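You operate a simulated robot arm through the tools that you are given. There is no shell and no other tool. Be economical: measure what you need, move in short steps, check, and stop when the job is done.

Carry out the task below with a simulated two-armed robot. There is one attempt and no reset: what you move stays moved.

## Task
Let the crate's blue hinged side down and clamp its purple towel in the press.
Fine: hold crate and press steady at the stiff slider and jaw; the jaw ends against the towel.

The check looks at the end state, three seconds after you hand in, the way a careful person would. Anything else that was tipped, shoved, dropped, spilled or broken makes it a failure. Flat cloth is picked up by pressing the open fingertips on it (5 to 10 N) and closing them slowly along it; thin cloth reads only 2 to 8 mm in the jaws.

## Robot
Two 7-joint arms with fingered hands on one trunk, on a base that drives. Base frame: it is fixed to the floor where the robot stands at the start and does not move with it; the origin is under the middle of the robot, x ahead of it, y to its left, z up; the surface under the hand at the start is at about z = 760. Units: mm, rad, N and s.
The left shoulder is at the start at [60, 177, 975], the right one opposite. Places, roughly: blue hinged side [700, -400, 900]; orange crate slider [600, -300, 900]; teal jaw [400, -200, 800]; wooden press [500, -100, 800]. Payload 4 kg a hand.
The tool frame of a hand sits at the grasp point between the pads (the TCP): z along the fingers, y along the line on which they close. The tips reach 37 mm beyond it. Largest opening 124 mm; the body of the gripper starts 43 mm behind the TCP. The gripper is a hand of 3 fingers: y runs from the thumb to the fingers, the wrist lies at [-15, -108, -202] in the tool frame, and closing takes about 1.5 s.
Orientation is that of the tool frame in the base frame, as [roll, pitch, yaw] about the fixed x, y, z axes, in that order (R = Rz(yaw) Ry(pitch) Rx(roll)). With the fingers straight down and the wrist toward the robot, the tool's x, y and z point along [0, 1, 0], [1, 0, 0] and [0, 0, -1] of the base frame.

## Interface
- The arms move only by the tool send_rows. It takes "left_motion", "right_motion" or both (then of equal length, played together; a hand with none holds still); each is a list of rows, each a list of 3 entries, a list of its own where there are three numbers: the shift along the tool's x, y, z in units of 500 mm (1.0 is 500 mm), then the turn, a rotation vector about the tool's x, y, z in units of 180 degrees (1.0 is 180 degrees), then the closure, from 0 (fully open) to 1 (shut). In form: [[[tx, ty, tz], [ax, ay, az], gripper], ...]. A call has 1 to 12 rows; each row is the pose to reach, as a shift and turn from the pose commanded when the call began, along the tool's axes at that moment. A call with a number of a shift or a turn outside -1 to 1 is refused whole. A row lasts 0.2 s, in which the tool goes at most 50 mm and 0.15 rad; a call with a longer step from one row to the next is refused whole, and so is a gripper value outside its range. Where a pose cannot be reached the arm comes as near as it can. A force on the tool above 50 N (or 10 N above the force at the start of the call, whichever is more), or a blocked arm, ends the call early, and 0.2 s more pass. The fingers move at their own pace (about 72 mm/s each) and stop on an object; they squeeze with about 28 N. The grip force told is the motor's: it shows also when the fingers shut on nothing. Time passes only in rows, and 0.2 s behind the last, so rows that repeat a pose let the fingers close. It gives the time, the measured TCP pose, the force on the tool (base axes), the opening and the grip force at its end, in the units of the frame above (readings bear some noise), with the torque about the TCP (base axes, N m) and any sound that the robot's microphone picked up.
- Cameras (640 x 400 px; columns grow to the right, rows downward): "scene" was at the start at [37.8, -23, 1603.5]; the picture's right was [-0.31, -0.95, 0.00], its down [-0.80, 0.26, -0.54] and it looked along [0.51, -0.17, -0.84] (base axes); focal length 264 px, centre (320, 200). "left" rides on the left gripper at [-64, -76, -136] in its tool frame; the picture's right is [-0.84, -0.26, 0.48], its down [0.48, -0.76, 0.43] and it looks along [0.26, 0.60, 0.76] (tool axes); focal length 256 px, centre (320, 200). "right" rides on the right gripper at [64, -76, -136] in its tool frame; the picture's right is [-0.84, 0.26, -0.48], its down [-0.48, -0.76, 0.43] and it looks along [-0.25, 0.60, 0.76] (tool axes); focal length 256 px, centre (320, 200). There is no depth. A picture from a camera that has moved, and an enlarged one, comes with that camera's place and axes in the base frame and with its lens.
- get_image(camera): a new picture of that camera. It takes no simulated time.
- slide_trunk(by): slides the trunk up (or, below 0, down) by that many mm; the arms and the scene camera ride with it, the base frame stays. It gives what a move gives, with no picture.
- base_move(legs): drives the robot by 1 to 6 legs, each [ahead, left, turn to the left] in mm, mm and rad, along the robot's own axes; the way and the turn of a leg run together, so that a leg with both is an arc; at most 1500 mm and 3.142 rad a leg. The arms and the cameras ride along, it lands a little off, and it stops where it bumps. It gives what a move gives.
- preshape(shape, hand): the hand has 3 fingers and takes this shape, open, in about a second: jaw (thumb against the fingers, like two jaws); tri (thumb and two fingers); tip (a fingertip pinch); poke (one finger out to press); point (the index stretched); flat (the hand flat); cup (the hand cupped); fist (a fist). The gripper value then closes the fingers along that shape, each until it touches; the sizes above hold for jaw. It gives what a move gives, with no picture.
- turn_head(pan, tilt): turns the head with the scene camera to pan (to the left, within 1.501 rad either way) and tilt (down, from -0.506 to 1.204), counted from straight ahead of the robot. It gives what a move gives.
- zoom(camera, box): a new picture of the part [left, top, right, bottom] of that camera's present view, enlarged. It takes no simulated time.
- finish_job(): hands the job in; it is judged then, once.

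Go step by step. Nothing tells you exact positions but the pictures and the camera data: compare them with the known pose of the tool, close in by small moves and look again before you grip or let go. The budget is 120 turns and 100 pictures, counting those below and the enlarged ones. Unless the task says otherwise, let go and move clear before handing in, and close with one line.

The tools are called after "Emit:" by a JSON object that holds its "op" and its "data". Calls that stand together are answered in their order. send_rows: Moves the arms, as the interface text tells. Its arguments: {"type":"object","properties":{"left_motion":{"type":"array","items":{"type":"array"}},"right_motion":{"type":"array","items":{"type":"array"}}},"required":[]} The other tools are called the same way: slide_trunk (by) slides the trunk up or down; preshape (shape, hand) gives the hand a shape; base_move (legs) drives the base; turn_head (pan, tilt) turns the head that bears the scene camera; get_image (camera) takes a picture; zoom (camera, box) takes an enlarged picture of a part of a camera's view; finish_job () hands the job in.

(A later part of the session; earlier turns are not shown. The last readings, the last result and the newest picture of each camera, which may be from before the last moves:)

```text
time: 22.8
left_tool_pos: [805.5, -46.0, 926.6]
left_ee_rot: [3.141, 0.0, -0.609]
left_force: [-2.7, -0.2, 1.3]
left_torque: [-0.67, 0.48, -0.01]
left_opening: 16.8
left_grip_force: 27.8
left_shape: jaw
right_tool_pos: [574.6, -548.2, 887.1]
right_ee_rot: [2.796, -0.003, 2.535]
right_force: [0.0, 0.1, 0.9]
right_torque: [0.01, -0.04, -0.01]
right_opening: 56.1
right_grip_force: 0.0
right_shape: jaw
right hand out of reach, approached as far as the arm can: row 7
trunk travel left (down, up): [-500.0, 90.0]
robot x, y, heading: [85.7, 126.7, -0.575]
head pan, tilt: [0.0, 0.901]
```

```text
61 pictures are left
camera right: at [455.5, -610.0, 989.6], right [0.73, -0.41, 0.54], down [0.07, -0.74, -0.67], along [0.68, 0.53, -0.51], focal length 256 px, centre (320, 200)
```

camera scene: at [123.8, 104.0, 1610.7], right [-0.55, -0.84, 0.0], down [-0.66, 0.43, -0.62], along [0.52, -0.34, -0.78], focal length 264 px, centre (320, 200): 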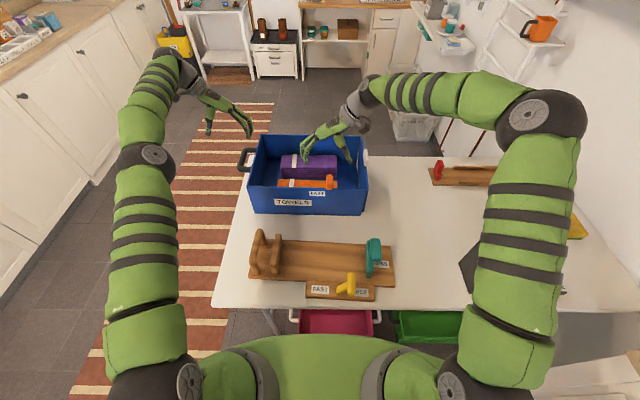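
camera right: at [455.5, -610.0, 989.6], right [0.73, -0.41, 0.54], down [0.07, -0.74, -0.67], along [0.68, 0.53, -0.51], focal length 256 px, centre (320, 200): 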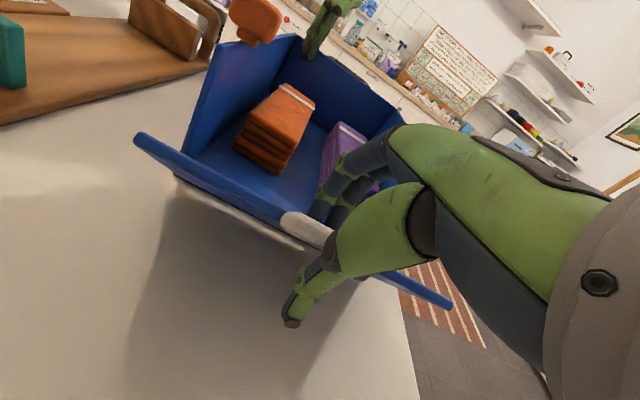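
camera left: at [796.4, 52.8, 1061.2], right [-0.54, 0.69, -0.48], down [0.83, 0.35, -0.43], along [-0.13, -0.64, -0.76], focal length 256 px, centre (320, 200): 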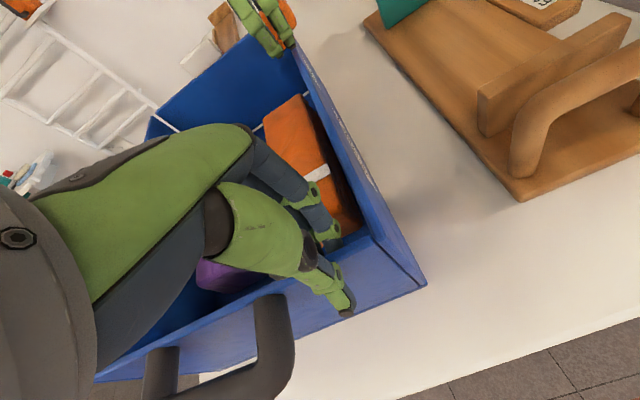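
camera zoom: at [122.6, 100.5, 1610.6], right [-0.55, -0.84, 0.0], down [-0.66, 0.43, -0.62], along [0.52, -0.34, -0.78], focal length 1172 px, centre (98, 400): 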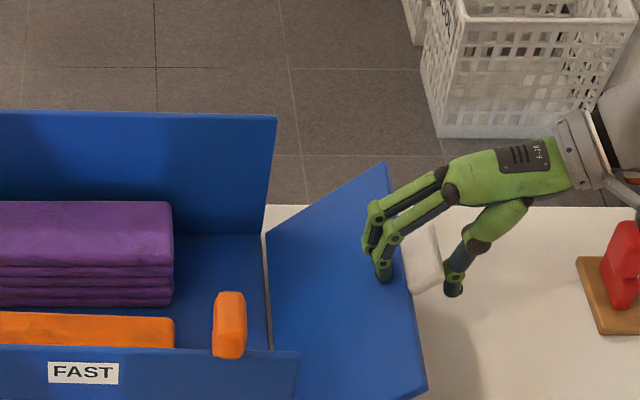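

The hinge holds by itself at about 50°. I back out of the cage, close the fingers, straighten the hand, and will press the panel down from above.

Emit:
{"op": "send_rows", "data": {"right_motion": [[[0, 0, -0.05], [0, 0, 0], 0.5], [[0, 0, -0.1], [0, 0, 0], 0.5], [[0, 0, -0.16], [0, 0, 0], 0.5], [[0, 0.02, -0.2], [0.03, 0, 0], 0.8], [[0, 0.04, -0.2], [0.07, 0, 0], 1], [[0, 0.06, -0.2], [0.11, 0, 0], 1], [[0, 0.08, -0.2], [0.11, 0, 0], 1], [[0, 0.08, -0.2], [0.11, 0, 0], 1]]}}

Emit:
{"op": "zoom", "data": {"camera": "scene", "box": [320, 110, 420, 200]}}

```text
time: 24.6
left_tool_pos: [804.3, -47.2, 926.4]
left_ee_rot: [-3.141, -0.001, -0.609]
left_force: [-1.4, -0.3, 2.3]
left_torque: [-0.68, 0.48, -0.06]
left_opening: 16.6
left_grip_force: 28.2
left_shape: jaw
right_tool_pos: [577.5, -544.0, 995.3]
right_ee_rot: [-3.14, -0.004, 2.538]
right_force: [0.8, 0.0, 0.0]
right_torque: [-0.03, -0.03, -0.01]
right_opening: 0.0
right_grip_force: 28.4
right_shape: jaw
trunk travel left (down, up): [-500.0, 90.0]
robot x, y, heading: [83.7, 127.0, -0.579]
head pan, tilt: [0.0, 0.901]
```

```text
4.44 times, centred on (370, 155) of scene
camera zoom: at [122.8, 100.7, 1610.6], right [-0.55, -0.84, 0.0], down [-0.66, 0.43, -0.62], along [0.52, -0.34, -0.78], focal length 1172 px, centre (98, 400)
```

zoom: 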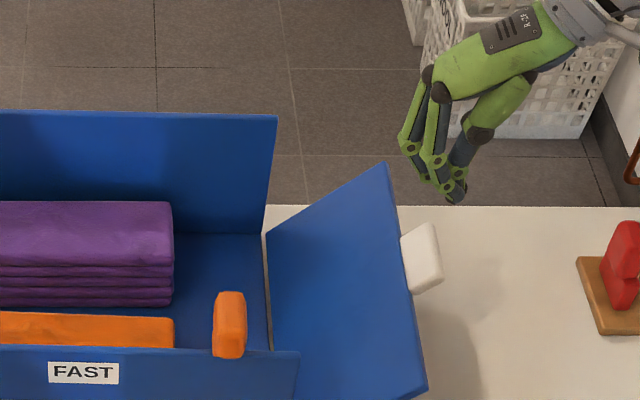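

Emit:
{"op": "send_rows", "data": {"right_motion": [[[0.01, 0.03, 0.05], [0, 0, 0], 1], [[0.01, 0.044, 0.1], [0, 0, 0], 1], [[0.01, 0.044, 0.15], [0, 0, 0], 1], [[0.01, 0.044, 0.2], [0, 0, 0], 1], [[0.01, 0.044, 0.23], [0, 0, 0], 1], [[0.01, 0.044, 0.26], [0, 0, 0], 1], [[0.01, 0.044, 0.29], [0, 0, 0], 1], [[0.01, 0.044, 0.31], [0, 0, 0], 1], [[0.01, 0.044, 0.33], [0, 0, 0], 1]]}}

Emit:
{"op": "zoom", "data": {"camera": "scene", "box": [320, 110, 420, 200]}}

Emit:
{"op": "get_image", "data": {"camera": "right"}}

```text
time: 26.5
left_tool_pos: [803.7, -46.4, 927.9]
left_ee_rot: [3.136, -0.004, -0.611]
left_force: [-0.5, 1.2, -0.7]
left_torque: [-0.6, 0.51, -0.02]
left_opening: 16.6
left_grip_force: 28.3
left_shape: jaw
right_tool_pos: [591.7, -523.2, 854.3]
right_ee_rot: [3.132, 0.013, 2.534]
right_force: [0.3, 1.8, 22.5]
right_torque: [-0.01, 0.09, -0.02]
right_opening: 0.0
right_grip_force: 27.5
right_shape: jaw
trunk travel left (down, up): [-500.0, 90.0]
robot x, y, heading: [84.1, 126.8, -0.575]
head pan, tilt: [0.0, 0.901]
stopped in row 9 (right hand): the force on the tool passed its limit at 57 N (the readings are from after the stop); the commanded pose is now the measured one
```

```text
4.44 times, centred on (370, 155) of scene
camera zoom: at [122.6, 103.2, 1610.6], right [-0.55, -0.84, 0.0], down [-0.66, 0.43, -0.62], along [0.52, -0.34, -0.78], focal length 1172 px, centre (98, 400)
```

zoom: 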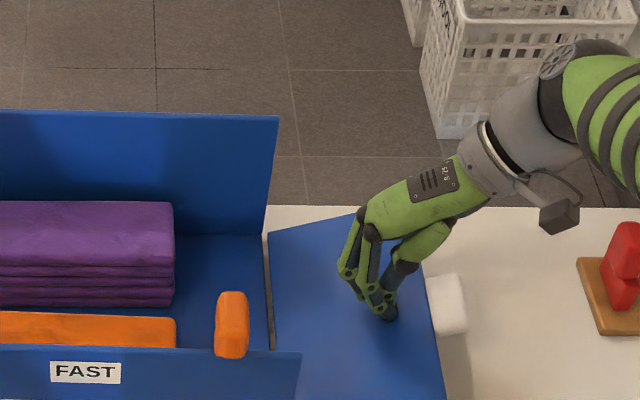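

```text
58 pictures are left
camera right: at [493.7, -548.9, 988.0], right [0.83, -0.27, 0.49], down [-0.03, -0.9, -0.44], along [0.56, 0.35, -0.75], focal length 256 px, centre (320, 200)
```

right: 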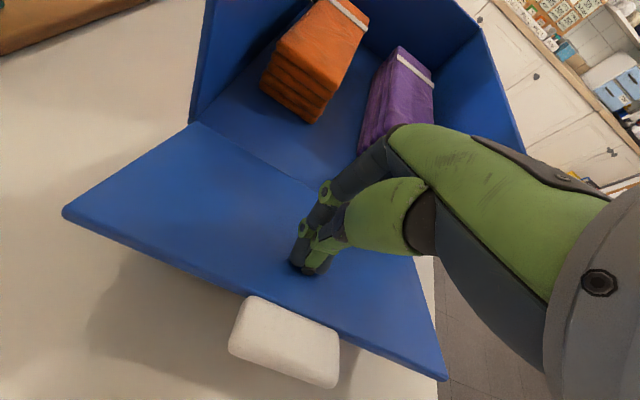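

The panel is about 25° above level and resists. I press closer to its edge, slower.

Emit:
{"op": "send_rows", "data": {"right_motion": [[[0, 0, -0.04], [0, 0, 0], 1], [[0, -0.06, -0.04], [0, 0, 0], 1], [[0, -0.06, -0.02], [0, 0, 0], 1], [[0, -0.06, 0.0], [0, 0, 0], 1], [[0, -0.06, 0.01], [0, 0, 0], 1], [[0, -0.06, 0.02], [0, 0, 0], 1], [[0, -0.06, 0.03], [0, 0, 0], 1], [[0, -0.06, 0.04], [0, 0, 0], 1], [[0, -0.06, 0.05], [0, 0, 0], 1], [[0, -0.06, 0.06], [0, 0, 0], 1]]}}

Emit:
{"op": "get_image", "data": {"camera": "right"}}

Emit:
{"op": "get_image", "data": {"camera": "scene"}}

```text
time: 27.5
left_tool_pos: [804.0, -49.0, 931.2]
left_ee_rot: [3.134, -0.01, -0.613]
left_force: [-2.1, 1.6, 1.4]
left_torque: [-0.54, 0.51, -0.04]
left_opening: 16.8
left_grip_force: 28.0
left_shape: jaw
right_tool_pos: [577.2, -548.1, 862.0]
right_ee_rot: [3.127, 0.023, 2.53]
right_force: [-0.1, 4.8, 24.1]
right_torque: [0.1, 0.25, -0.02]
right_opening: 0.0
right_grip_force: 28.0
right_shape: jaw
trunk travel left (down, up): [-500.0, 90.0]
robot x, y, heading: [81.4, 127.6, -0.578]
head pan, tilt: [0.0, 0.901]
stopped in row 5 (right hand): the force on the tool passed its limit at 54 N (the readings are from after the stop); the commanded pose is now the measured one
```

```text
57 pictures are left
camera right: at [477.7, -574.4, 995.2], right [0.82, -0.27, 0.5], down [-0.03, -0.9, -0.44], along [0.57, 0.34, -0.75], focal length 256 px, centre (320, 200)
```

right: 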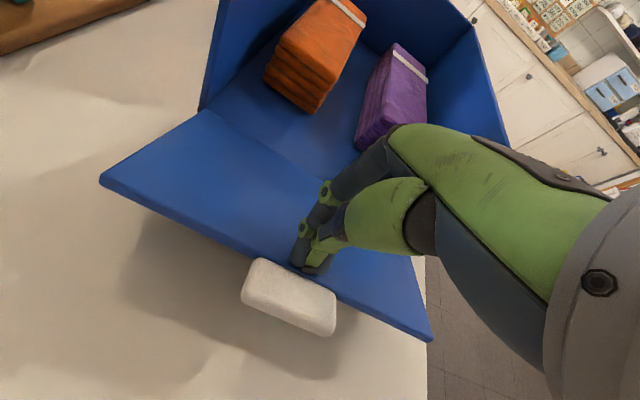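

```text
56 pictures are left
camera scene: at [122.3, 103.5, 1610.7], right [-0.55, -0.84, 0.0], down [-0.66, 0.43, -0.62], along [0.52, -0.34, -0.78], focal length 264 px, centre (320, 200)
```

scene: 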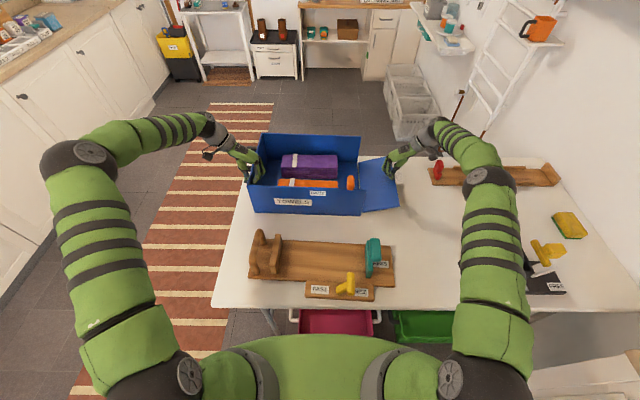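

The left hand rose 5 mm: pressing lifts the crate, so the side is already at its hinge stop. I lift the right hand off and look.

Emit:
{"op": "send_rows", "data": {"right_motion": [[[0, 0, -0.03], [0, 0, 0], 1], [[0, 0, -0.1], [0, 0, 0], 1], [[0, -0.03, -0.2], [0, 0, 0], 1], [[0, -0.06, -0.28], [0, 0, 0], 0.8], [[0.05, -0.06, -0.36], [0, 0, 0], 0.5]]}}

Emit:
{"op": "get_image", "data": {"camera": "right"}}

Emit:
{"op": "zoom", "data": {"camera": "scene", "box": [230, 110, 420, 230]}}

```text
refused: row 3 steps farther than a row can; nothing moved
```

```text
55 pictures are left
camera right: at [477.7, -574.4, 995.2], right [0.82, -0.27, 0.5], down [-0.03, -0.9, -0.44], along [0.57, 0.34, -0.75], focal length 256 px, centre (320, 200)
```

right: 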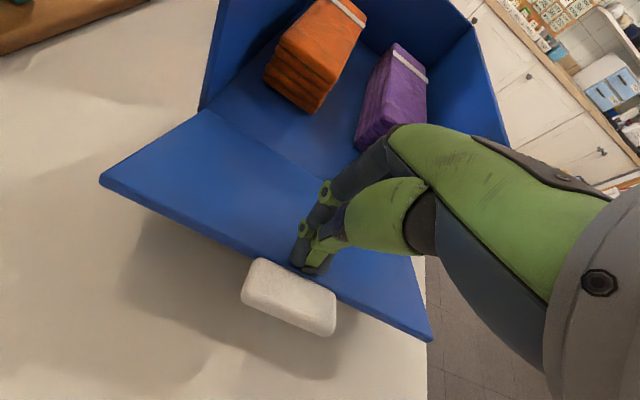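

```text
3.33 times, centred on (325, 170) of scene
camera zoom: at [122.3, 103.5, 1610.7], right [-0.55, -0.84, 0.0], down [-0.66, 0.43, -0.62], along [0.52, -0.34, -0.78], focal length 879 px, centre (303, 300)
```

zoom: 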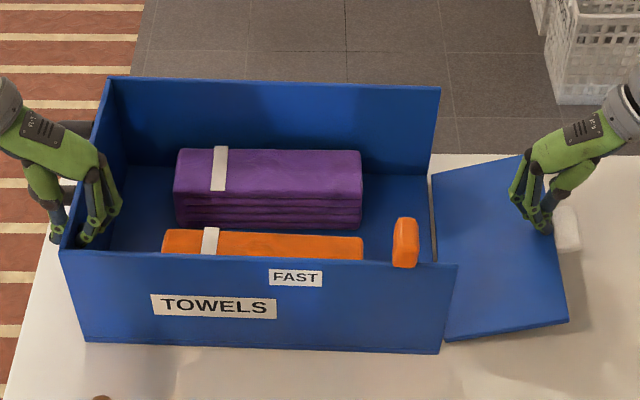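

Emit:
{"op": "send_rows", "data": {"right_motion": [[[0, 0, -0.03], [0, 0, 0], 1], [[0, 0, -0.1], [0, 0, 0], 1], [[0, -0.02, -0.18], [0, 0, 0], 1], [[0, -0.04, -0.26], [0, 0, 0], 0.8], [[0.03, -0.04, -0.34], [0, 0, 0], 0.5]]}}

Emit:
{"op": "get_image", "data": {"camera": "right"}}

Emit:
{"op": "zoom", "data": {"camera": "scene", "box": [230, 110, 420, 230]}}

```text
time: 28.7
left_tool_pos: [803.3, -51.7, 930.8]
left_ee_rot: [3.136, -0.005, -0.613]
left_force: [0.4, 2.3, -4.3]
left_torque: [-0.64, 0.44, -0.02]
left_opening: 16.6
left_grip_force: 28.3
left_shape: jaw
right_tool_pos: [547.8, -557.6, 1025.5]
right_ee_rot: [3.131, 0.015, 2.529]
right_force: [-0.3, -0.4, 0.3]
right_torque: [-0.01, -0.01, 0.02]
right_opening: 46.8
right_grip_force: 0.1
right_shape: jaw
trunk travel left (down, up): [-500.0, 90.0]
robot x, y, heading: [83.4, 128.3, -0.582]
head pan, tilt: [0.0, 0.901]
```

```text
53 pictures are left
camera right: at [448.7, -585.4, 1160.0], right [0.82, -0.27, 0.5], down [-0.03, -0.9, -0.44], along [0.57, 0.34, -0.75], focal length 256 px, centre (320, 200)
```

right: 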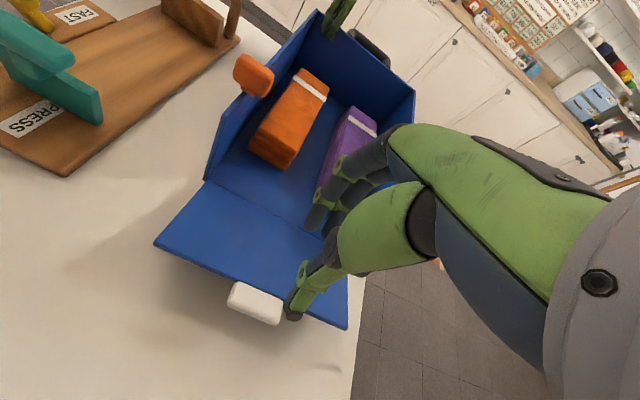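

```text
3.33 times, centred on (325, 170) of scene
camera zoom: at [122.9, 100.9, 1610.5], right [-0.55, -0.84, 0.0], down [-0.66, 0.43, -0.62], along [0.52, -0.34, -0.78], focal length 879 px, centre (303, 300)
```

zoom: 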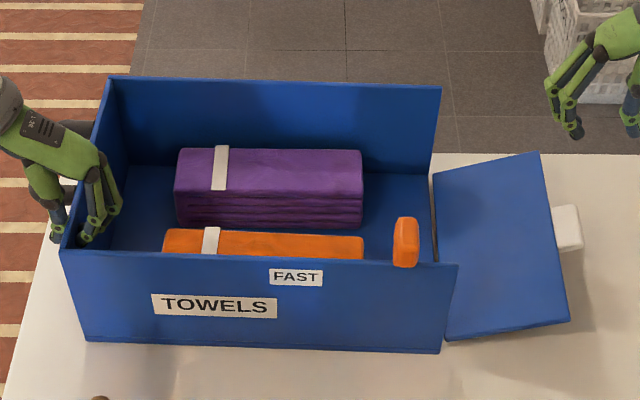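

The side rests at its hinge stop (about 65° down, holding itself). The left hand still carries the crate a few mm up, so I set it down, release and rise; then I'll bring the left hand over the purple towel.

Emit:
{"op": "send_rows", "data": {"left_motion": [[[0, 0, 0.005], [0, 0, 0], 1], [[0, 0, 0.011], [0, 0, 0], 1], [[0, 0, 0.011], [0, 0, 0], 0.8], [[0, 0, 0.011], [0, 0, 0], 0.6], [[0, 0, 0.011], [0, 0, 0], 0.5], [[0, 0, -0.07], [0, 0, 0], 0.5], [[0, 0, -0.15], [0, 0, 0], 0.4], [[0, 0, -0.23], [0, 0, 0], 0.3], [[0, 0, -0.27], [0, 0, 0], 0.2]]}}

```text
time: 30.7
left_tool_pos: [804.2, -50.9, 1064.6]
left_ee_rot: [3.135, -0.009, -0.609]
left_force: [-1.2, 0.2, -0.1]
left_torque: [-0.04, 0.02, 0.02]
left_opening: 99.2
left_grip_force: 0.1
left_shape: jaw
right_tool_pos: [547.3, -558.8, 1026.3]
right_ee_rot: [3.13, 0.015, 2.532]
right_force: [0.6, 0.6, -0.4]
right_torque: [-0.01, 0.0, 0.0]
right_opening: 61.8
right_grip_force: 0.1
right_shape: jaw
trunk travel left (down, up): [-500.0, 90.0]
robot x, y, heading: [82.6, 126.3, -0.579]
head pan, tilt: [0.0, 0.901]
```

Emit:
{"op": "send_rows", "data": {"left_motion": [[[0.0296, 0.0329, 0], [0, 0, -0.0416], 0.16], [[0.0592, 0.0658, 0], [0, 0, -0.0832], 0.16], [[0.0888, 0.0988, 0], [0, 0, -0.1249], 0.16], [[0.1183, 0.1317, 0], [0, 0, -0.1665], 0.16], [[0.1479, 0.1646, 0], [0, 0, -0.2081], 0.16], [[0.1775, 0.1975, 0], [0, 0, -0.2497], 0.16], [[0.2071, 0.2304, 0], [0, 0, -0.2913], 0.16], [[0.2367, 0.2633, 0], [0, 0, -0.3329], 0.16], [[0.2663, 0.2963, 0], [0, 0, -0.3746], 0.16], [[0.2958, 0.3292, 0], [0, 0, -0.4162], 0.16], [[0.3254, 0.3621, 0], [0, 0, -0.4578], 0.16], [[0.355, 0.395, 0], [0, 0, -0.4994], 0.16]]}}

Emit:
{"op": "get_image", "data": {"camera": "left"}}

Emit:
{"op": "zoom", "data": {"camera": "scene", "box": [230, 110, 420, 230]}}

```text
time: 33.3
left_tool_pos: [836.6, -315.6, 1067.1]
left_ee_rot: [3.133, 0.005, 0.96]
left_force: [0.4, -0.9, -0.2]
left_torque: [-0.02, 0.03, -0.01]
left_opening: 103.9
left_grip_force: 0.1
left_shape: jaw
right_tool_pos: [548.2, -560.4, 1025.5]
right_ee_rot: [3.13, 0.016, 2.531]
right_force: [-0.7, -0.6, -0.4]
right_torque: [0.03, -0.03, 0.0]
right_opening: 61.6
right_grip_force: 0.1
right_shape: jaw
trunk travel left (down, up): [-500.0, 90.0]
robot x, y, heading: [81.1, 125.0, -0.579]
head pan, tilt: [0.0, 0.901]
```

```text
51 pictures are left
camera left: at [736.6, -323.0, 1202.4], right [-0.69, -0.54, -0.48], down [-0.34, 0.83, -0.44], along [0.64, -0.14, -0.76], focal length 256 px, centre (320, 200)
```

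left: 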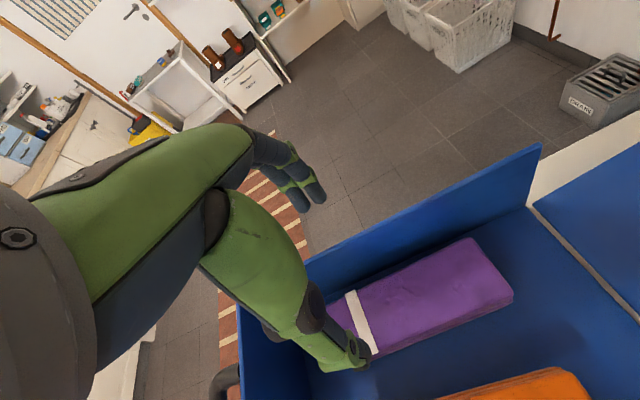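

```text
3.33 times, centred on (325, 170) of scene
camera zoom: at [123.1, 99.6, 1610.6], right [-0.55, -0.84, 0.0], down [-0.66, 0.43, -0.62], along [0.52, -0.34, -0.78], focal length 879 px, centre (303, 300)
```

zoom: 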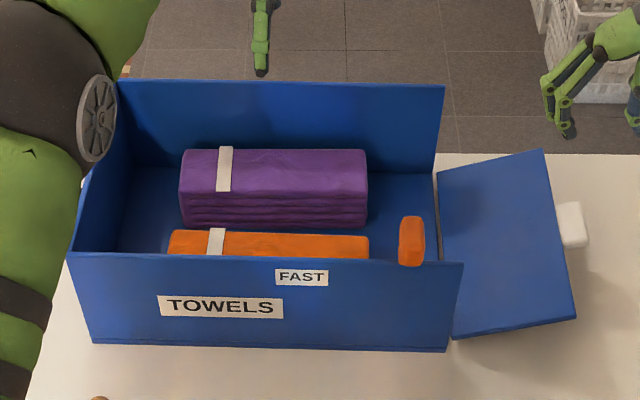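

The towel lies about 5 mm nearer and 12 mm right of the hand centre, with a roughly 30 mm gap behind it. I lower halfway and check.

Emit:
{"op": "send_rows", "data": {"left_motion": [[[-0.024, -0.01, 0.06], [0, 0, 0], 0.24], [[-0.024, -0.01, 0.14], [0, 0, 0], 0.24], [[-0.024, -0.01, 0.22], [0, 0, 0], 0.24], [[-0.024, -0.01, 0.28], [0, 0, 0], 0.24], [[-0.024, -0.01, 0.32], [0, 0, 0], 0.24], [[-0.024, -0.01, 0.32], [0, 0, 0], 0.24]]}}

Emit:
{"op": "get_image", "data": {"camera": "left"}}

Emit:
{"op": "zoom", "data": {"camera": "scene", "box": [230, 110, 420, 230]}}

```text
time: 34.5
left_tool_pos: [830.4, -329.0, 937.5]
left_ee_rot: [3.096, 0.012, 0.956]
left_force: [-8.6, 9.4, 28.9]
left_torque: [-0.67, -1.54, 0.33]
left_opening: 90.5
left_grip_force: 0.1
left_shape: jaw
right_tool_pos: [547.3, -556.6, 1026.4]
right_ee_rot: [3.13, 0.018, 2.531]
right_force: [0.6, -0.7, -0.3]
right_torque: [0.0, 0.0, 0.0]
right_opening: 61.7
right_grip_force: 0.2
right_shape: jaw
trunk travel left (down, up): [-500.0, 90.0]
robot x, y, heading: [83.1, 128.9, -0.579]
head pan, tilt: [0.0, 0.901]
stopped in row 5 (left hand): the force on the tool passed its limit at 60 N (the readings are from after the stop); the commanded pose is now the measured one
```

```text
49 pictures are left
camera left: at [726.8, -331.7, 1069.8], right [-0.68, -0.55, -0.48], down [-0.33, 0.82, -0.47], along [0.66, -0.16, -0.74], focal length 256 px, centre (320, 200)
```

left: 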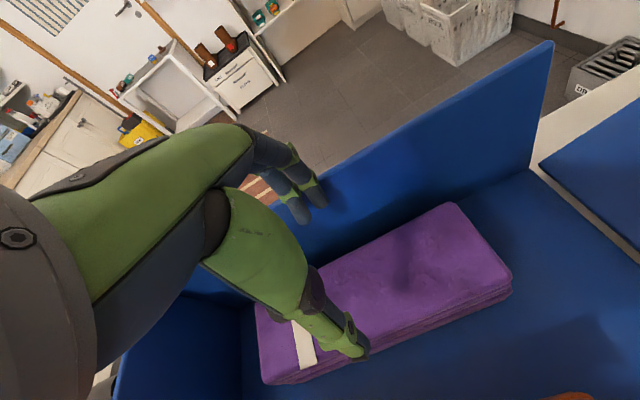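

```text
3.33 times, centred on (325, 170) of scene
camera zoom: at [120.8, 102.1, 1610.9], right [-0.55, -0.84, 0.0], down [-0.66, 0.43, -0.62], along [0.52, -0.34, -0.78], focal length 879 px, centre (303, 300)
```

zoom: 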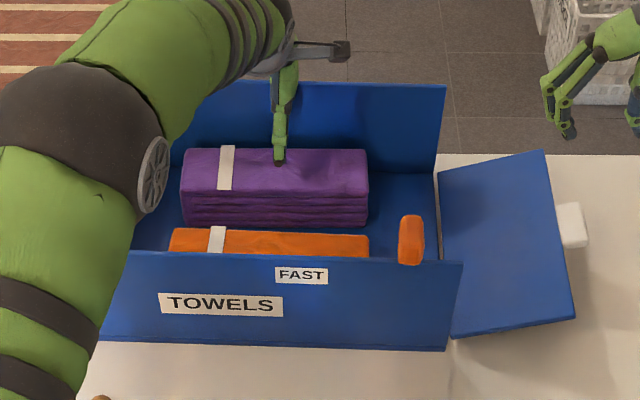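

The far fingers caught the back wall's rim. I rise, straighten the hand and shift it about 14 mm toward me with a slightly wider opening.

Emit:
{"op": "send_rows", "data": {"left_motion": [[[0, 0, -0.04], [0, 0, 0], 0.24], [[0, -0.014, -0.08], [0.007, 0, 0], 0.2], [[0, -0.028, -0.08], [0.0145, 0, 0], 0.2], [[0, -0.028, -0.08], [0.0145, 0, 0], 0.2]]}}

Emit:
{"op": "get_image", "data": {"camera": "left"}}

Emit:
{"op": "zoom", "data": {"camera": "scene", "box": [230, 110, 420, 230]}}

```text
time: 35.5
left_tool_pos: [817.9, -318.0, 967.6]
left_ee_rot: [-3.127, 0.009, 0.956]
left_force: [-1.3, 0.0, 1.1]
left_torque: [-0.01, -0.02, -0.04]
left_opening: 99.1
left_grip_force: 0.0
left_shape: jaw
right_tool_pos: [548.2, -559.0, 1025.2]
right_ee_rot: [3.129, 0.017, 2.53]
right_force: [-0.3, 0.0, -0.4]
right_torque: [-0.03, -0.01, -0.01]
right_opening: 61.4
right_grip_force: 0.1
right_shape: jaw
trunk travel left (down, up): [-500.0, 90.0]
robot x, y, heading: [82.5, 126.2, -0.58]
head pan, tilt: [0.0, 0.901]
```

```text
47 pictures are left
camera left: at [720.2, -326.4, 1105.4], right [-0.7, -0.54, -0.47], down [-0.35, 0.83, -0.43], along [0.62, -0.14, -0.77], focal length 256 px, centre (320, 200)
```

left: 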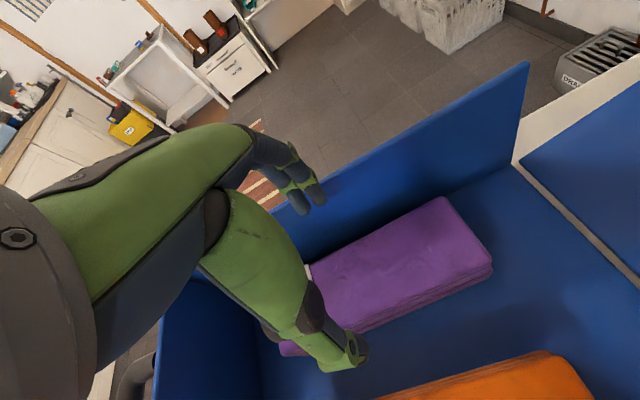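

```text
3.33 times, centred on (325, 170) of scene
camera zoom: at [122.9, 100.5, 1610.6], right [-0.55, -0.84, 0.0], down [-0.66, 0.43, -0.62], along [0.52, -0.34, -0.78], focal length 879 px, centre (303, 300)
```

zoom: 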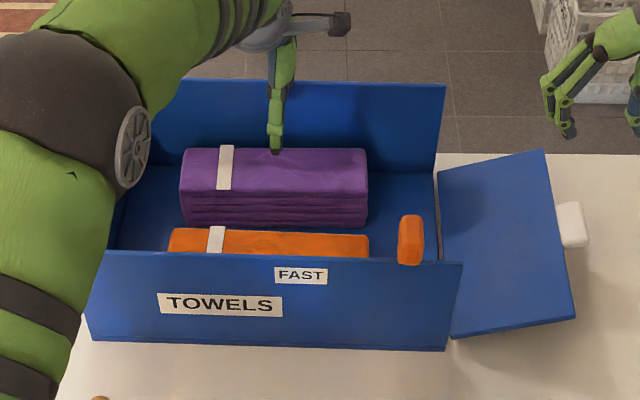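

Emit:
{"op": "send_rows", "data": {"left_motion": [[[0, 0, 0.03], [-0.004, 0, 0], 0.2], [[0, 0, 0.06], [-0.004, 0, 0], 0.2], [[0, 0, 0.09], [-0.004, 0, 0], 0.2], [[0, 0, 0.13], [-0.004, 0, 0], 0.2], [[0, 0, 0.17], [-0.004, 0, 0], 0.2], [[0, 0, 0.2], [-0.004, 0, 0], 0.2], [[0, 0, 0.23], [-0.004, 0, 0], 0.2], [[0, 0, 0.26], [-0.004, 0, 0], 0.2], [[0, 0, 0.28], [-0.004, 0, 0], 0.2]]}}

Emit:
{"op": "get_image", "data": {"camera": "left"}}

Emit:
{"op": "zoom", "data": {"camera": "scene", "box": [230, 110, 420, 230]}}

```text
time: 37.1
left_tool_pos: [820.0, -325.2, 875.8]
left_ee_rot: [3.111, 0.016, 0.951]
left_force: [-6.4, 6.2, 22.3]
left_torque: [-0.57, -1.49, 0.14]
left_opening: 97.5
left_grip_force: 0.0
left_shape: jaw
right_tool_pos: [547.7, -557.7, 1026.1]
right_ee_rot: [3.129, 0.017, 2.53]
right_force: [-1.1, 0.1, -1.4]
right_torque: [0.01, 0.01, -0.01]
right_opening: 61.6
right_grip_force: 0.0
right_shape: jaw
trunk travel left (down, up): [-500.0, 90.0]
robot x, y, heading: [79.5, 127.6, -0.58]
head pan, tilt: [0.0, 0.901]
stopped in row 7 (left hand): the force on the tool passed its limit at 55 N (the readings are from after the stop); the commanded pose is now the measured one
```

```text
45 pictures are left
camera left: at [718.1, -327.7, 1010.5], right [-0.69, -0.55, -0.48], down [-0.33, 0.82, -0.46], along [0.65, -0.16, -0.75], focal length 256 px, centre (320, 200)
```

left: 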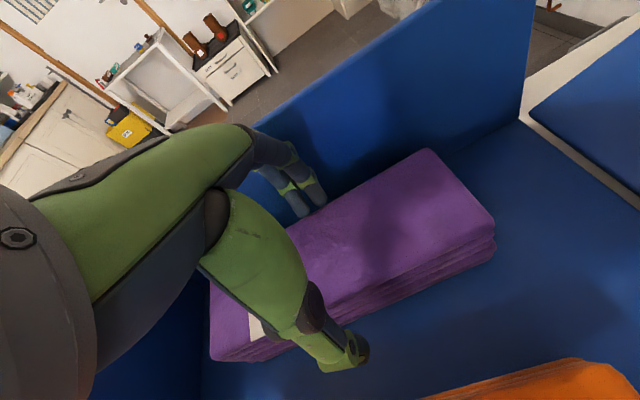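

```text
3.33 times, centred on (325, 170) of scene
camera zoom: at [121.0, 101.9, 1610.8], right [-0.55, -0.84, 0.0], down [-0.66, 0.43, -0.62], along [0.52, -0.34, -0.78], focal length 879 px, centre (303, 300)
```

zoom: 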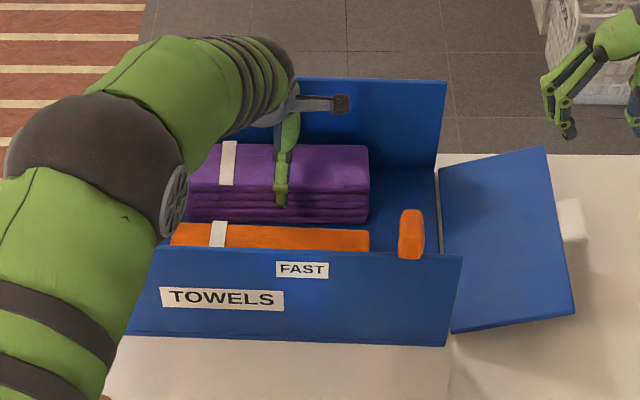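

The fingers' knuckles hit the back rim. I rise, tilt the hand 12° so its body leans toward me, and then descend vertically with that tilt.

Emit:
{"op": "send_rows", "data": {"left_motion": [[[0, 0, -0.06], [0, 0, 0], 0.2], [[0, -0.02, -0.14], [-0.02, 0, 0], 0.2], [[0, -0.02, -0.2], [-0.04, 0, 0], 0.2], [[0, -0.02, -0.2], [-0.057, 0, 0], 0.2], [[0, -0.02, -0.2], [-0.057, 0, 0], 0.2]]}}

Emit:
{"op": "get_image", "data": {"camera": "left"}}

```text
time: 38.3
left_tool_pos: [809.2, -314.1, 968.4]
left_ee_rot: [2.944, 0.013, 0.954]
left_force: [-0.3, -0.2, 0.5]
left_torque: [0.0, -0.01, 0.02]
left_opening: 99.4
left_grip_force: 0.1
left_shape: jaw
right_tool_pos: [548.4, -557.7, 1026.4]
right_ee_rot: [3.128, 0.016, 2.532]
right_force: [1.0, -0.5, 0.1]
right_torque: [0.01, 0.01, -0.04]
right_opening: 61.8
right_grip_force: 0.1
right_shape: jaw
trunk travel left (down, up): [-500.0, 90.0]
robot x, y, heading: [85.7, 126.0, -0.575]
head pan, tilt: [0.0, 0.901]
```

```text
43 pictures are left
camera left: at [690.5, -305.8, 1087.8], right [-0.62, -0.6, -0.51], down [-0.26, 0.77, -0.58], along [0.74, -0.23, -0.63], focal length 256 px, centre (320, 200)
```

left: 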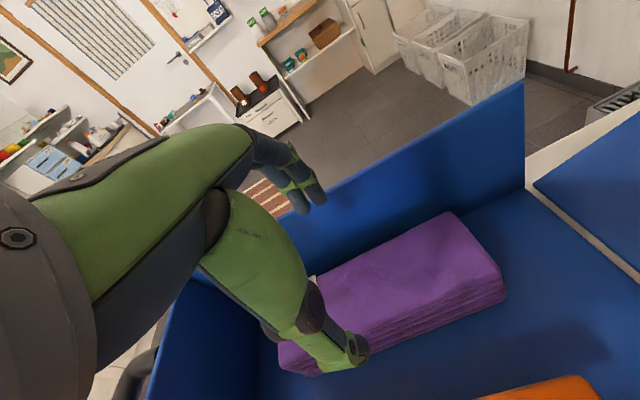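

Emit:
{"op": "send_rows", "data": {"left_motion": [[[0, -0.0005, 0.0587], [0, 0, 0], 0.2], [[0, -0.013, 0.117], [0, 0, 0], 0.2], [[0, -0.0255, 0.176], [0, 0, 0], 0.2], [[0, -0.034, 0.215], [0, 0, 0], 0.2], [[0, -0.04, 0.245], [0, 0, 0], 0.2], [[0, -0.0455, 0.27], [0, 0, 0], 0.2], [[0, -0.049, 0.286], [0, 0, 0], 0.2]]}}

Emit:
{"op": "get_image", "data": {"camera": "left"}}

Emit:
{"op": "zoom", "data": {"camera": "scene", "box": [230, 110, 420, 230]}}

```text
time: 39.6
left_tool_pos: [819.5, -324.3, 862.4]
left_ee_rot: [2.907, 0.021, 0.95]
left_force: [1.1, 4.4, 25.3]
left_torque: [-0.86, -1.56, 0.29]
left_opening: 101.8
left_grip_force: 0.1
left_shape: jaw
right_tool_pos: [547.4, -556.3, 1026.3]
right_ee_rot: [3.129, 0.019, 2.532]
right_force: [0.2, -0.5, 0.6]
right_torque: [0.01, 0.04, -0.03]
right_opening: 61.5
right_grip_force: 0.1
right_shape: jaw
trunk travel left (down, up): [-500.0, 90.0]
robot x, y, heading: [86.7, 128.7, -0.58]
head pan, tilt: [0.0, 0.901]
stopped in row 6 (left hand): the force on the tool passed its limit at 57 N (the readings are from after the stop); the commanded pose is now the measured one
```

```text
42 pictures are left
camera left: at [697.8, -312.5, 977.1], right [-0.61, -0.61, -0.51], down [-0.24, 0.75, -0.61], along [0.76, -0.24, -0.61], focal length 256 px, centre (320, 200)
```

left: 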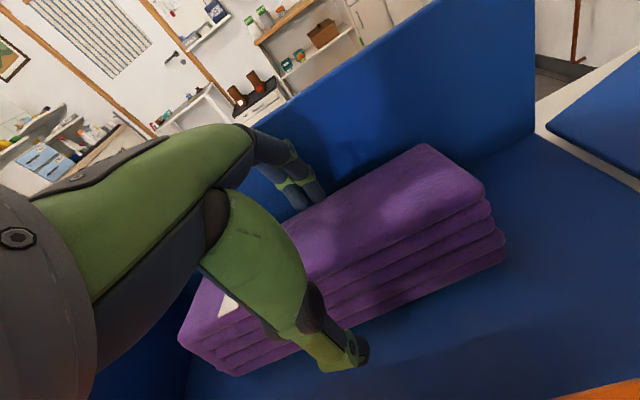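

```text
3.33 times, centred on (325, 170) of scene
camera zoom: at [121.3, 102.2, 1610.7], right [-0.55, -0.84, 0.0], down [-0.66, 0.43, -0.62], along [0.52, -0.34, -0.78], focal length 879 px, centre (303, 300)
```

zoom: 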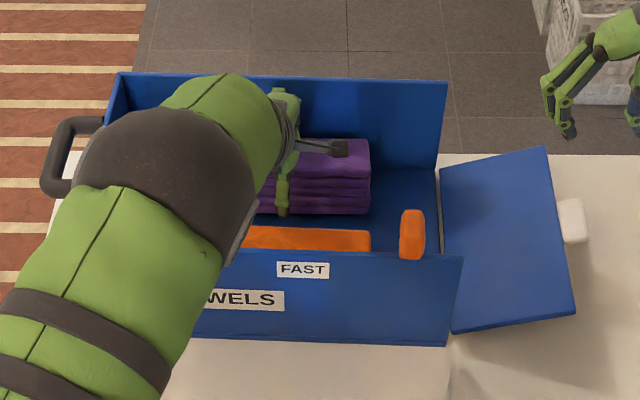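

The far fingertips rest on the towel's back top edge; the gap behind is too narrow. I use this contact: with light pressure I drag the towel about 35 mm toward me.

Emit:
{"op": "send_rows", "data": {"left_motion": [[[0, 0, -0.002], [0, 0, 0], 0.2], [[0, -0.01, -0.004], [0, 0, 0], 0.2], [[0, -0.02, -0.006], [0, 0, 0], 0.2], [[0, -0.03, -0.008], [0, 0, 0], 0.2], [[0, -0.04, -0.01], [0, 0, 0], 0.2], [[0, -0.05, -0.012], [0, 0, 0], 0.2], [[0, -0.06, -0.014], [0, 0, 0], 0.2], [[0, -0.07, -0.016], [0, 0, 0], 0.2]]}}

Emit:
{"op": "get_image", "data": {"camera": "left"}}

```text
time: 41.4
left_tool_pos: [786.7, -303.7, 857.3]
left_ee_rot: [2.91, 0.022, 0.947]
left_force: [8.7, -3.4, 29.7]
left_torque: [-1.33, -2.07, 0.18]
left_opening: 108.5
left_grip_force: 0.0
left_shape: jaw
right_tool_pos: [548.4, -557.8, 1026.8]
right_ee_rot: [3.13, 0.017, 2.53]
right_force: [-0.5, -0.3, 0.0]
right_torque: [0.01, 0.01, 0.02]
right_opening: 61.6
right_grip_force: 0.1
right_shape: jaw
trunk travel left (down, up): [-500.0, 90.0]
robot x, y, heading: [81.8, 128.7, -0.582]
head pan, tilt: [0.0, 0.901]
```

```text
40 pictures are left
camera left: at [666.4, -292.6, 974.4], right [-0.61, -0.61, -0.51], down [-0.25, 0.75, -0.61], along [0.75, -0.24, -0.61], focal length 256 px, centre (320, 200)
```

left: 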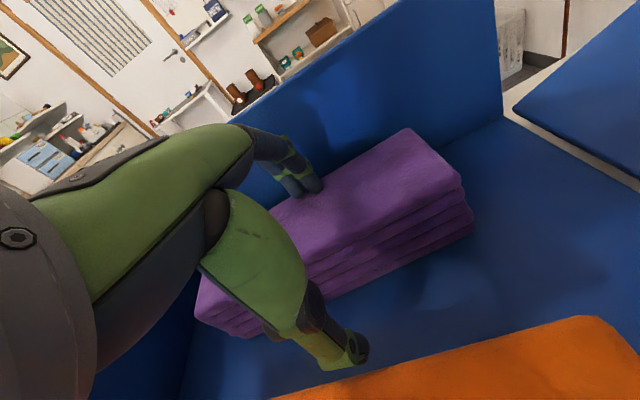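

The fingers just slid over the towel without moving it. I lift the left hand away and use the right camera through the open side to see the gap behind the towel.

Emit:
{"op": "send_rows", "data": {"left_motion": [[[0, 0, -0.05], [0, 0, 0], 0.2], [[0, 0, -0.13], [0, 0, 0], 0.2], [[0, 0, -0.21], [0.02, 0, 0], 0.2], [[0, 0, -0.29], [0.04, 0, 0], 0.2], [[0, 0, -0.35], [0.057, 0, 0], 0.2]], "right_motion": [[[0, 0.03, 0.05], [0, 0, 0], 0.5], [[-0.02, 0.06, 0.1], [0, 0, 0], 0.5], [[-0.032, 0.088, 0.15], [0, 0, 0], 0.5], [[-0.032, 0.088, 0.2], [0, 0, 0], 0.5], [[-0.032, 0.088, 0.22], [0, 0, 0], 0.5]]}}

Emit:
{"op": "get_image", "data": {"camera": "right"}}

Emit:
{"op": "zoom", "data": {"camera": "right", "box": [330, 0, 530, 180]}}

```text
time: 42.6
left_tool_pos: [758.4, -276.4, 1023.5]
left_ee_rot: [3.101, 0.018, 0.95]
left_force: [0.0, -0.8, 0.0]
left_torque: [0.02, 0.01, 0.0]
left_opening: 99.0
left_grip_force: 0.1
left_shape: jaw
right_tool_pos: [589.4, -531.0, 917.7]
right_ee_rot: [3.129, 0.016, 2.532]
right_force: [0.2, 0.3, 0.1]
right_torque: [0.02, -0.01, -0.01]
right_opening: 61.6
right_grip_force: 0.1
right_shape: jaw
trunk travel left (down, up): [-500.0, 90.0]
robot x, y, heading: [79.0, 127.9, -0.578]
head pan, tilt: [0.0, 0.901]
```

```text
39 pictures are left
camera right: at [490.6, -557.2, 1050.2], right [0.82, -0.27, 0.5], down [-0.03, -0.9, -0.44], along [0.57, 0.34, -0.75], focal length 256 px, centre (320, 200)
```

right: 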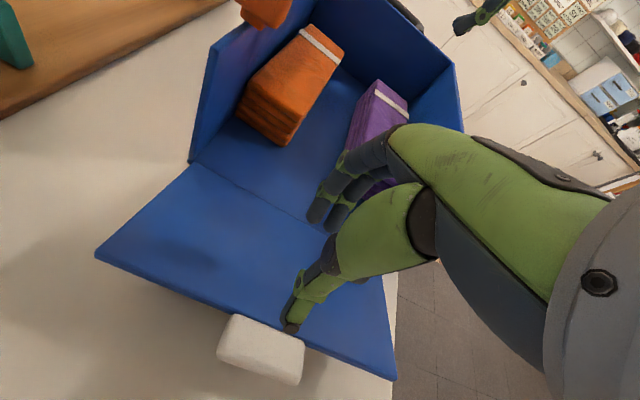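

```text
2.22 times, centred on (430, 90) of right
camera zoom: at [490.6, -557.2, 1050.2], right [0.82, -0.27, 0.5], down [-0.03, -0.9, -0.44], along [0.57, 0.34, -0.75], focal length 569 px, centre (76, 444)
```

zoom: 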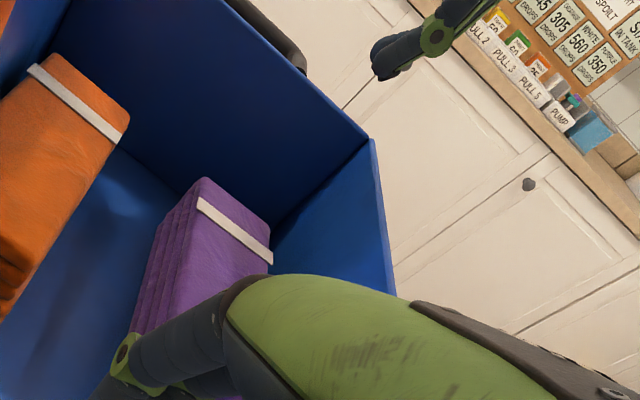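

Re-evaluating: the gap behind the towel is about 25–30 mm and the splayed fingertips are thicker than assumed, so a narrower opening (about 86 mm) with the hand vertical and centred at ~865 ahead should fit. I position for that.

Emit:
{"op": "send_rows", "data": {"left_motion": [[[0, 0.04, 0], [0.0129, 0, 0], 0.3], [[0, 0.08, 0], [0.0129, 0, 0], 0.305], [[0, 0.12, 0.03], [0.0129, 0, 0], 0.305], [[0, 0.158, 0.07], [0.0129, 0, 0], 0.305], [[0, 0.158, 0.09], [0.0129, 0, 0], 0.305], [[0, 0.158, 0.09], [0.0129, 0, 0], 0.305]]}}

Emit:
{"op": "get_image", "data": {"camera": "left"}}

```text
time: 44.0
left_tool_pos: [824.4, -324.2, 982.6]
left_ee_rot: [3.14, 0.02, 0.951]
left_force: [0.2, -1.5, -0.2]
left_torque: [-0.01, 0.01, 0.03]
left_opening: 86.3
left_grip_force: 0.2
left_shape: jaw
right_tool_pos: [589.4, -530.2, 916.9]
right_ee_rot: [3.129, 0.015, 2.53]
right_force: [0.7, -0.5, 0.1]
right_torque: [-0.01, 0.04, -0.02]
right_opening: 61.8
right_grip_force: 0.0
right_shape: jaw
trunk travel left (down, up): [-500.0, 90.0]
robot x, y, heading: [83.7, 128.8, -0.577]
head pan, tilt: [0.0, 0.901]
```

```text
37 pictures are left
camera left: at [726.0, -330.2, 1119.4], right [-0.7, -0.54, -0.47], down [-0.34, 0.83, -0.45], along [0.63, -0.15, -0.76], focal length 256 px, centre (320, 200)
```

left: 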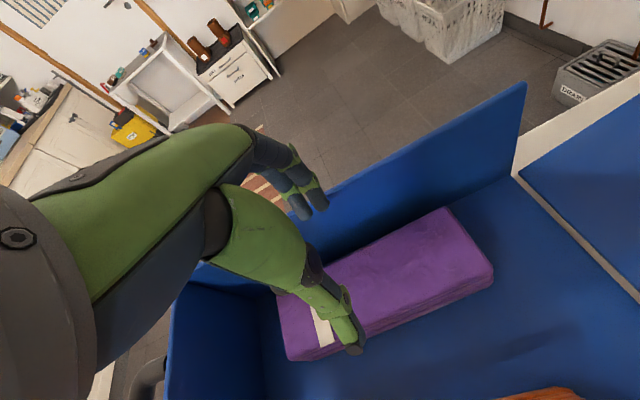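

Using this camera, the towel spans -20 to +50 mm from the hand centre (the crate was nudged a few mm earlier) with a 27 mm gap behind. I shift 12 mm ahead, narrow to about 82 mm and descend gently.

Emit:
{"op": "send_rows", "data": {"left_motion": [[[0, 0.024, 0.03], [0, 0, 0], 0.34], [[0, 0.024, 0.08], [0, 0, 0], 0.34], [[0, 0.024, 0.12], [0, 0, 0], 0.34], [[0, 0.024, 0.15], [0, 0, 0], 0.34], [[0, 0.024, 0.18], [0, 0, 0], 0.34], [[0, 0.024, 0.21], [0, 0, 0], 0.34], [[0, 0.024, 0.24], [0, 0, 0], 0.34], [[0, 0.024, 0.27], [0, 0, 0], 0.34], [[0, 0.024, 0.3], [0, 0, 0], 0.34], [[0, 0.024, 0.316], [0, 0, 0], 0.34]]}}

Emit:
{"op": "get_image", "data": {"camera": "left"}}

```text
time: 44.9
left_tool_pos: [837.6, -338.2, 938.3]
left_ee_rot: [3.103, 0.025, 0.949]
left_force: [-7.3, 7.9, 26.2]
left_torque: [-0.57, -1.32, 0.26]
left_opening: 79.5
left_grip_force: 0.0
left_shape: jaw
right_tool_pos: [589.2, -528.6, 917.3]
right_ee_rot: [3.129, 0.019, 2.533]
right_force: [0.7, 0.0, -0.6]
right_torque: [0.04, 0.03, 0.01]
right_opening: 61.7
right_grip_force: 0.1
right_shape: jaw
trunk travel left (down, up): [-500.0, 90.0]
robot x, y, heading: [79.5, 129.8, -0.574]
head pan, tilt: [0.0, 0.901]
stopped in row 4 (left hand): the force on the tool passed its limit at 58 N (the readings are from after the stop); the commanded pose is now the measured one
```

```text
36 pictures are left
camera left: at [736.7, -339.2, 1072.9], right [-0.69, -0.55, -0.47], down [-0.33, 0.82, -0.48], along [0.65, -0.17, -0.74], focal length 256 px, centre (320, 200)
```

left: 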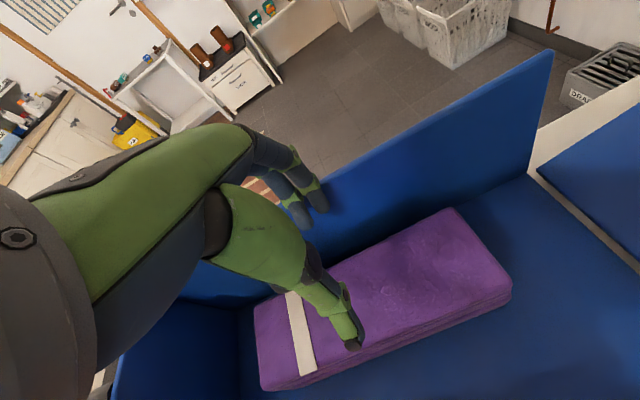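

The fingertips are thicker than the gap. I'll instead use a single-finger "poke" shape to pull the towel away from the back wall; rise and change shape first.

Emit:
{"op": "send_rows", "data": {"left_motion": [[[0, 0, -0.06], [0, 0, 0], 0.34], [[0, -0.02, -0.14], [0.0125, 0, 0], 0.34], [[0, -0.04, -0.2], [0.0125, 0, 0], 0.34]]}}

Emit:
{"op": "preshape", "data": {"hand": "left", "shape": "poke"}}

Emit:
{"op": "get_image", "data": {"camera": "left"}}

Emit:
{"op": "get_image", "data": {"camera": "scene"}}

```text
time: 45.7
left_tool_pos: [818.9, -321.6, 1030.3]
left_ee_rot: [-3.129, 0.023, 0.947]
left_force: [-0.1, -0.2, 0.2]
left_torque: [0.04, -0.06, 0.01]
left_opening: 82.2
left_grip_force: 0.0
left_shape: jaw
right_tool_pos: [590.1, -529.9, 917.7]
right_ee_rot: [3.129, 0.018, 2.531]
right_force: [0.4, -0.5, 0.3]
right_torque: [-0.01, -0.02, 0.03]
right_opening: 61.7
right_grip_force: 0.0
right_shape: jaw
trunk travel left (down, up): [-500.0, 90.0]
robot x, y, heading: [83.0, 127.0, -0.583]
head pan, tilt: [0.0, 0.901]
```

```text
time: 46.6
left_tool_pos: [819.2, -321.1, 1030.0]
left_ee_rot: [-3.129, 0.023, 0.95]
left_force: [-0.6, -0.1, 0.3]
left_torque: [0.04, -0.03, 0.02]
left_opening: 0.1
left_grip_force: 0.0
left_shape: poke
right_tool_pos: [590.0, -531.7, 916.4]
right_ee_rot: [3.131, 0.016, 2.532]
right_force: [0.0, 0.2, 0.0]
right_torque: [-0.02, 0.01, -0.01]
right_opening: 61.6
right_grip_force: 0.0
right_shape: jaw
trunk travel left (down, up): [-500.0, 90.0]
robot x, y, heading: [81.7, 125.7, -0.578]
head pan, tilt: [0.0, 0.901]
```

```text
35 pictures are left
camera left: at [723.5, -327.3, 1168.0], right [-0.71, -0.54, -0.46], down [-0.35, 0.83, -0.44], along [0.62, -0.15, -0.77], focal length 256 px, centre (320, 200)
```

left: 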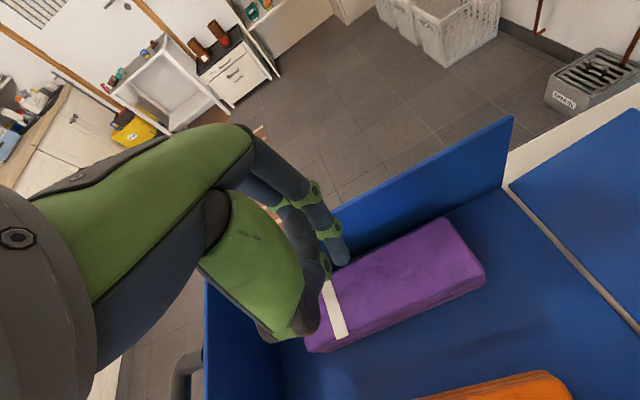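

```text
34 pictures are left
camera scene: at [122.6, 101.1, 1610.6], right [-0.55, -0.84, 0.0], down [-0.66, 0.43, -0.62], along [0.52, -0.34, -0.78], focal length 264 px, centre (320, 200)
```

scene: 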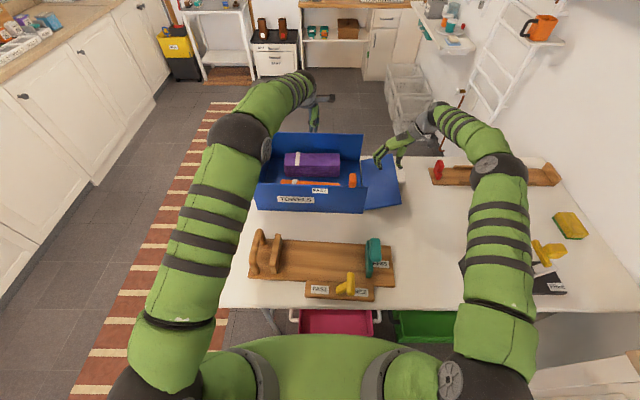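

Emit:
{"op": "zoom", "data": {"camera": "scene", "box": [280, 80, 360, 140]}}

Emit:
{"op": "zoom", "data": {"camera": "left", "box": [240, 120, 540, 370]}}

```text
6.67 times, centred on (320, 110) of scene
camera zoom: at [122.6, 101.1, 1610.6], right [-0.55, -0.84, 0.0], down [-0.66, 0.43, -0.62], along [0.52, -0.34, -0.78], focal length 1758 px, centre (320, 800)
```

zoom: 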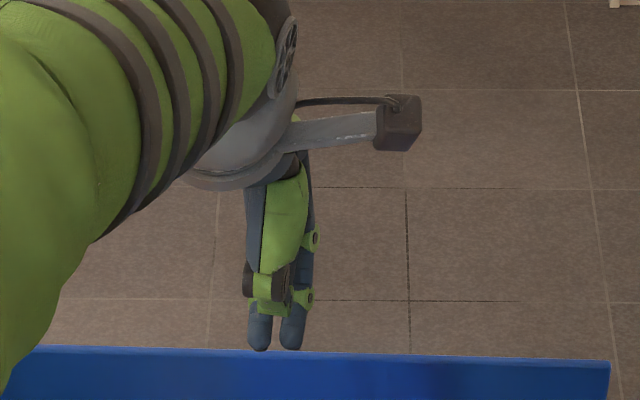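

```text
1.60 times, centred on (390, 245) of left
camera zoom: at [723.5, -327.3, 1168.0], right [-0.71, -0.54, -0.46], down [-0.35, 0.83, -0.44], along [0.62, -0.15, -0.77], focal length 410 px, centre (208, 128)
```

zoom: 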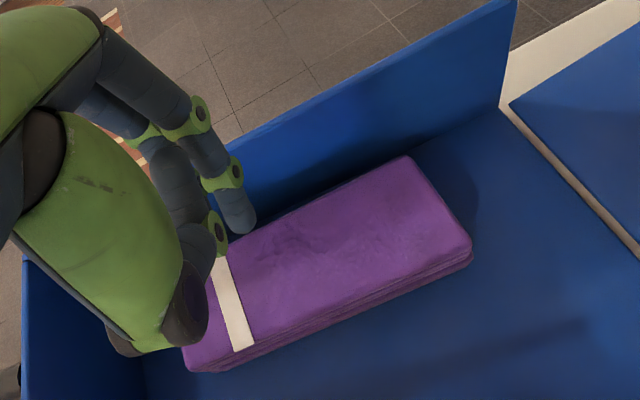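

The poke finger's tip is about 16 mm thick and sits near the tool axis. I tilt the hand 25° back and bring the tip above the gap behind the towel.

Emit:
{"op": "send_rows", "data": {"left_motion": [[[0, 0.03, 0], [-0.036, 0, 0], 0], [[0, 0.06, 0], [-0.072, 0, 0], 0], [[0, 0.09, 0.03], [-0.108, 0, 0], 0], [[0, 0.112, 0.06], [-0.143, 0, 0], 0], [[0, 0.112, 0.07], [-0.143, 0, 0], 0], [[0, 0.112, 0.07], [-0.143, 0, 0], 0]]}}

Emit:
{"op": "get_image", "data": {"camera": "left"}}

Emit:
{"op": "zoom", "data": {"camera": "scene", "box": [260, 90, 380, 200]}}

```text
time: 48.0
left_tool_pos: [864.1, -353.9, 995.0]
left_ee_rot: [2.706, 0.024, 0.947]
left_force: [0.2, -0.2, 0.1]
left_torque: [-0.01, 0.02, -0.02]
left_opening: 0.0
left_grip_force: 0.0
left_shape: poke
right_tool_pos: [589.7, -529.5, 916.2]
right_ee_rot: [3.128, 0.015, 2.532]
right_force: [0.7, -0.3, -0.6]
right_torque: [0.0, 0.02, 0.0]
right_opening: 61.7
right_grip_force: 0.0
right_shape: jaw
trunk travel left (down, up): [-500.0, 90.0]
robot x, y, heading: [84.0, 127.9, -0.576]
head pan, tilt: [0.0, 0.901]
```

```text
31 pictures are left
camera left: at [725.4, -330.8, 1086.3], right [-0.52, -0.67, -0.53], down [-0.14, 0.67, -0.73], along [0.84, -0.3, -0.44], focal length 256 px, centre (320, 200)
```

left: 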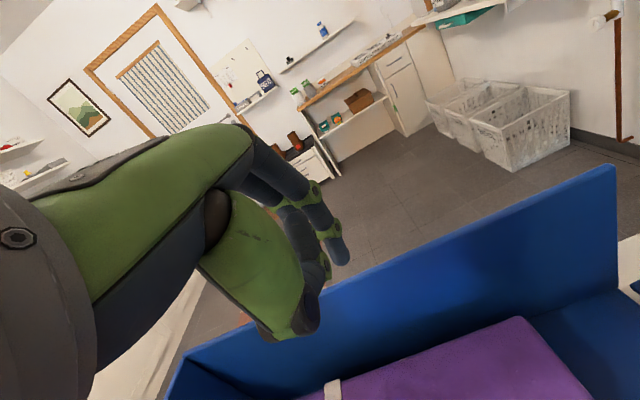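

```text
3.64 times, centred on (320, 145) of scene
camera zoom: at [122.5, 101.2, 1610.6], right [-0.55, -0.84, 0.0], down [-0.66, 0.43, -0.62], along [0.52, -0.34, -0.78], focal length 959 px, centre (320, 400)
```

zoom: 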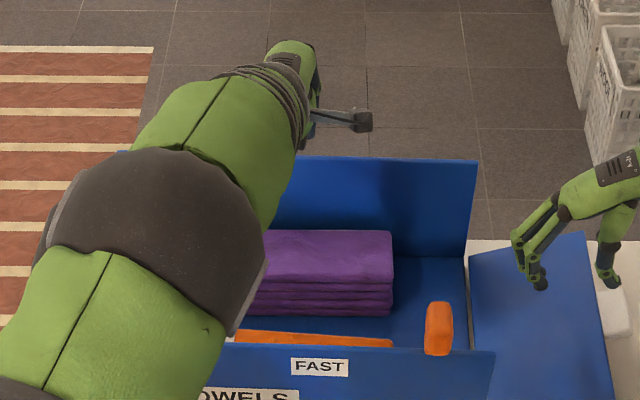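

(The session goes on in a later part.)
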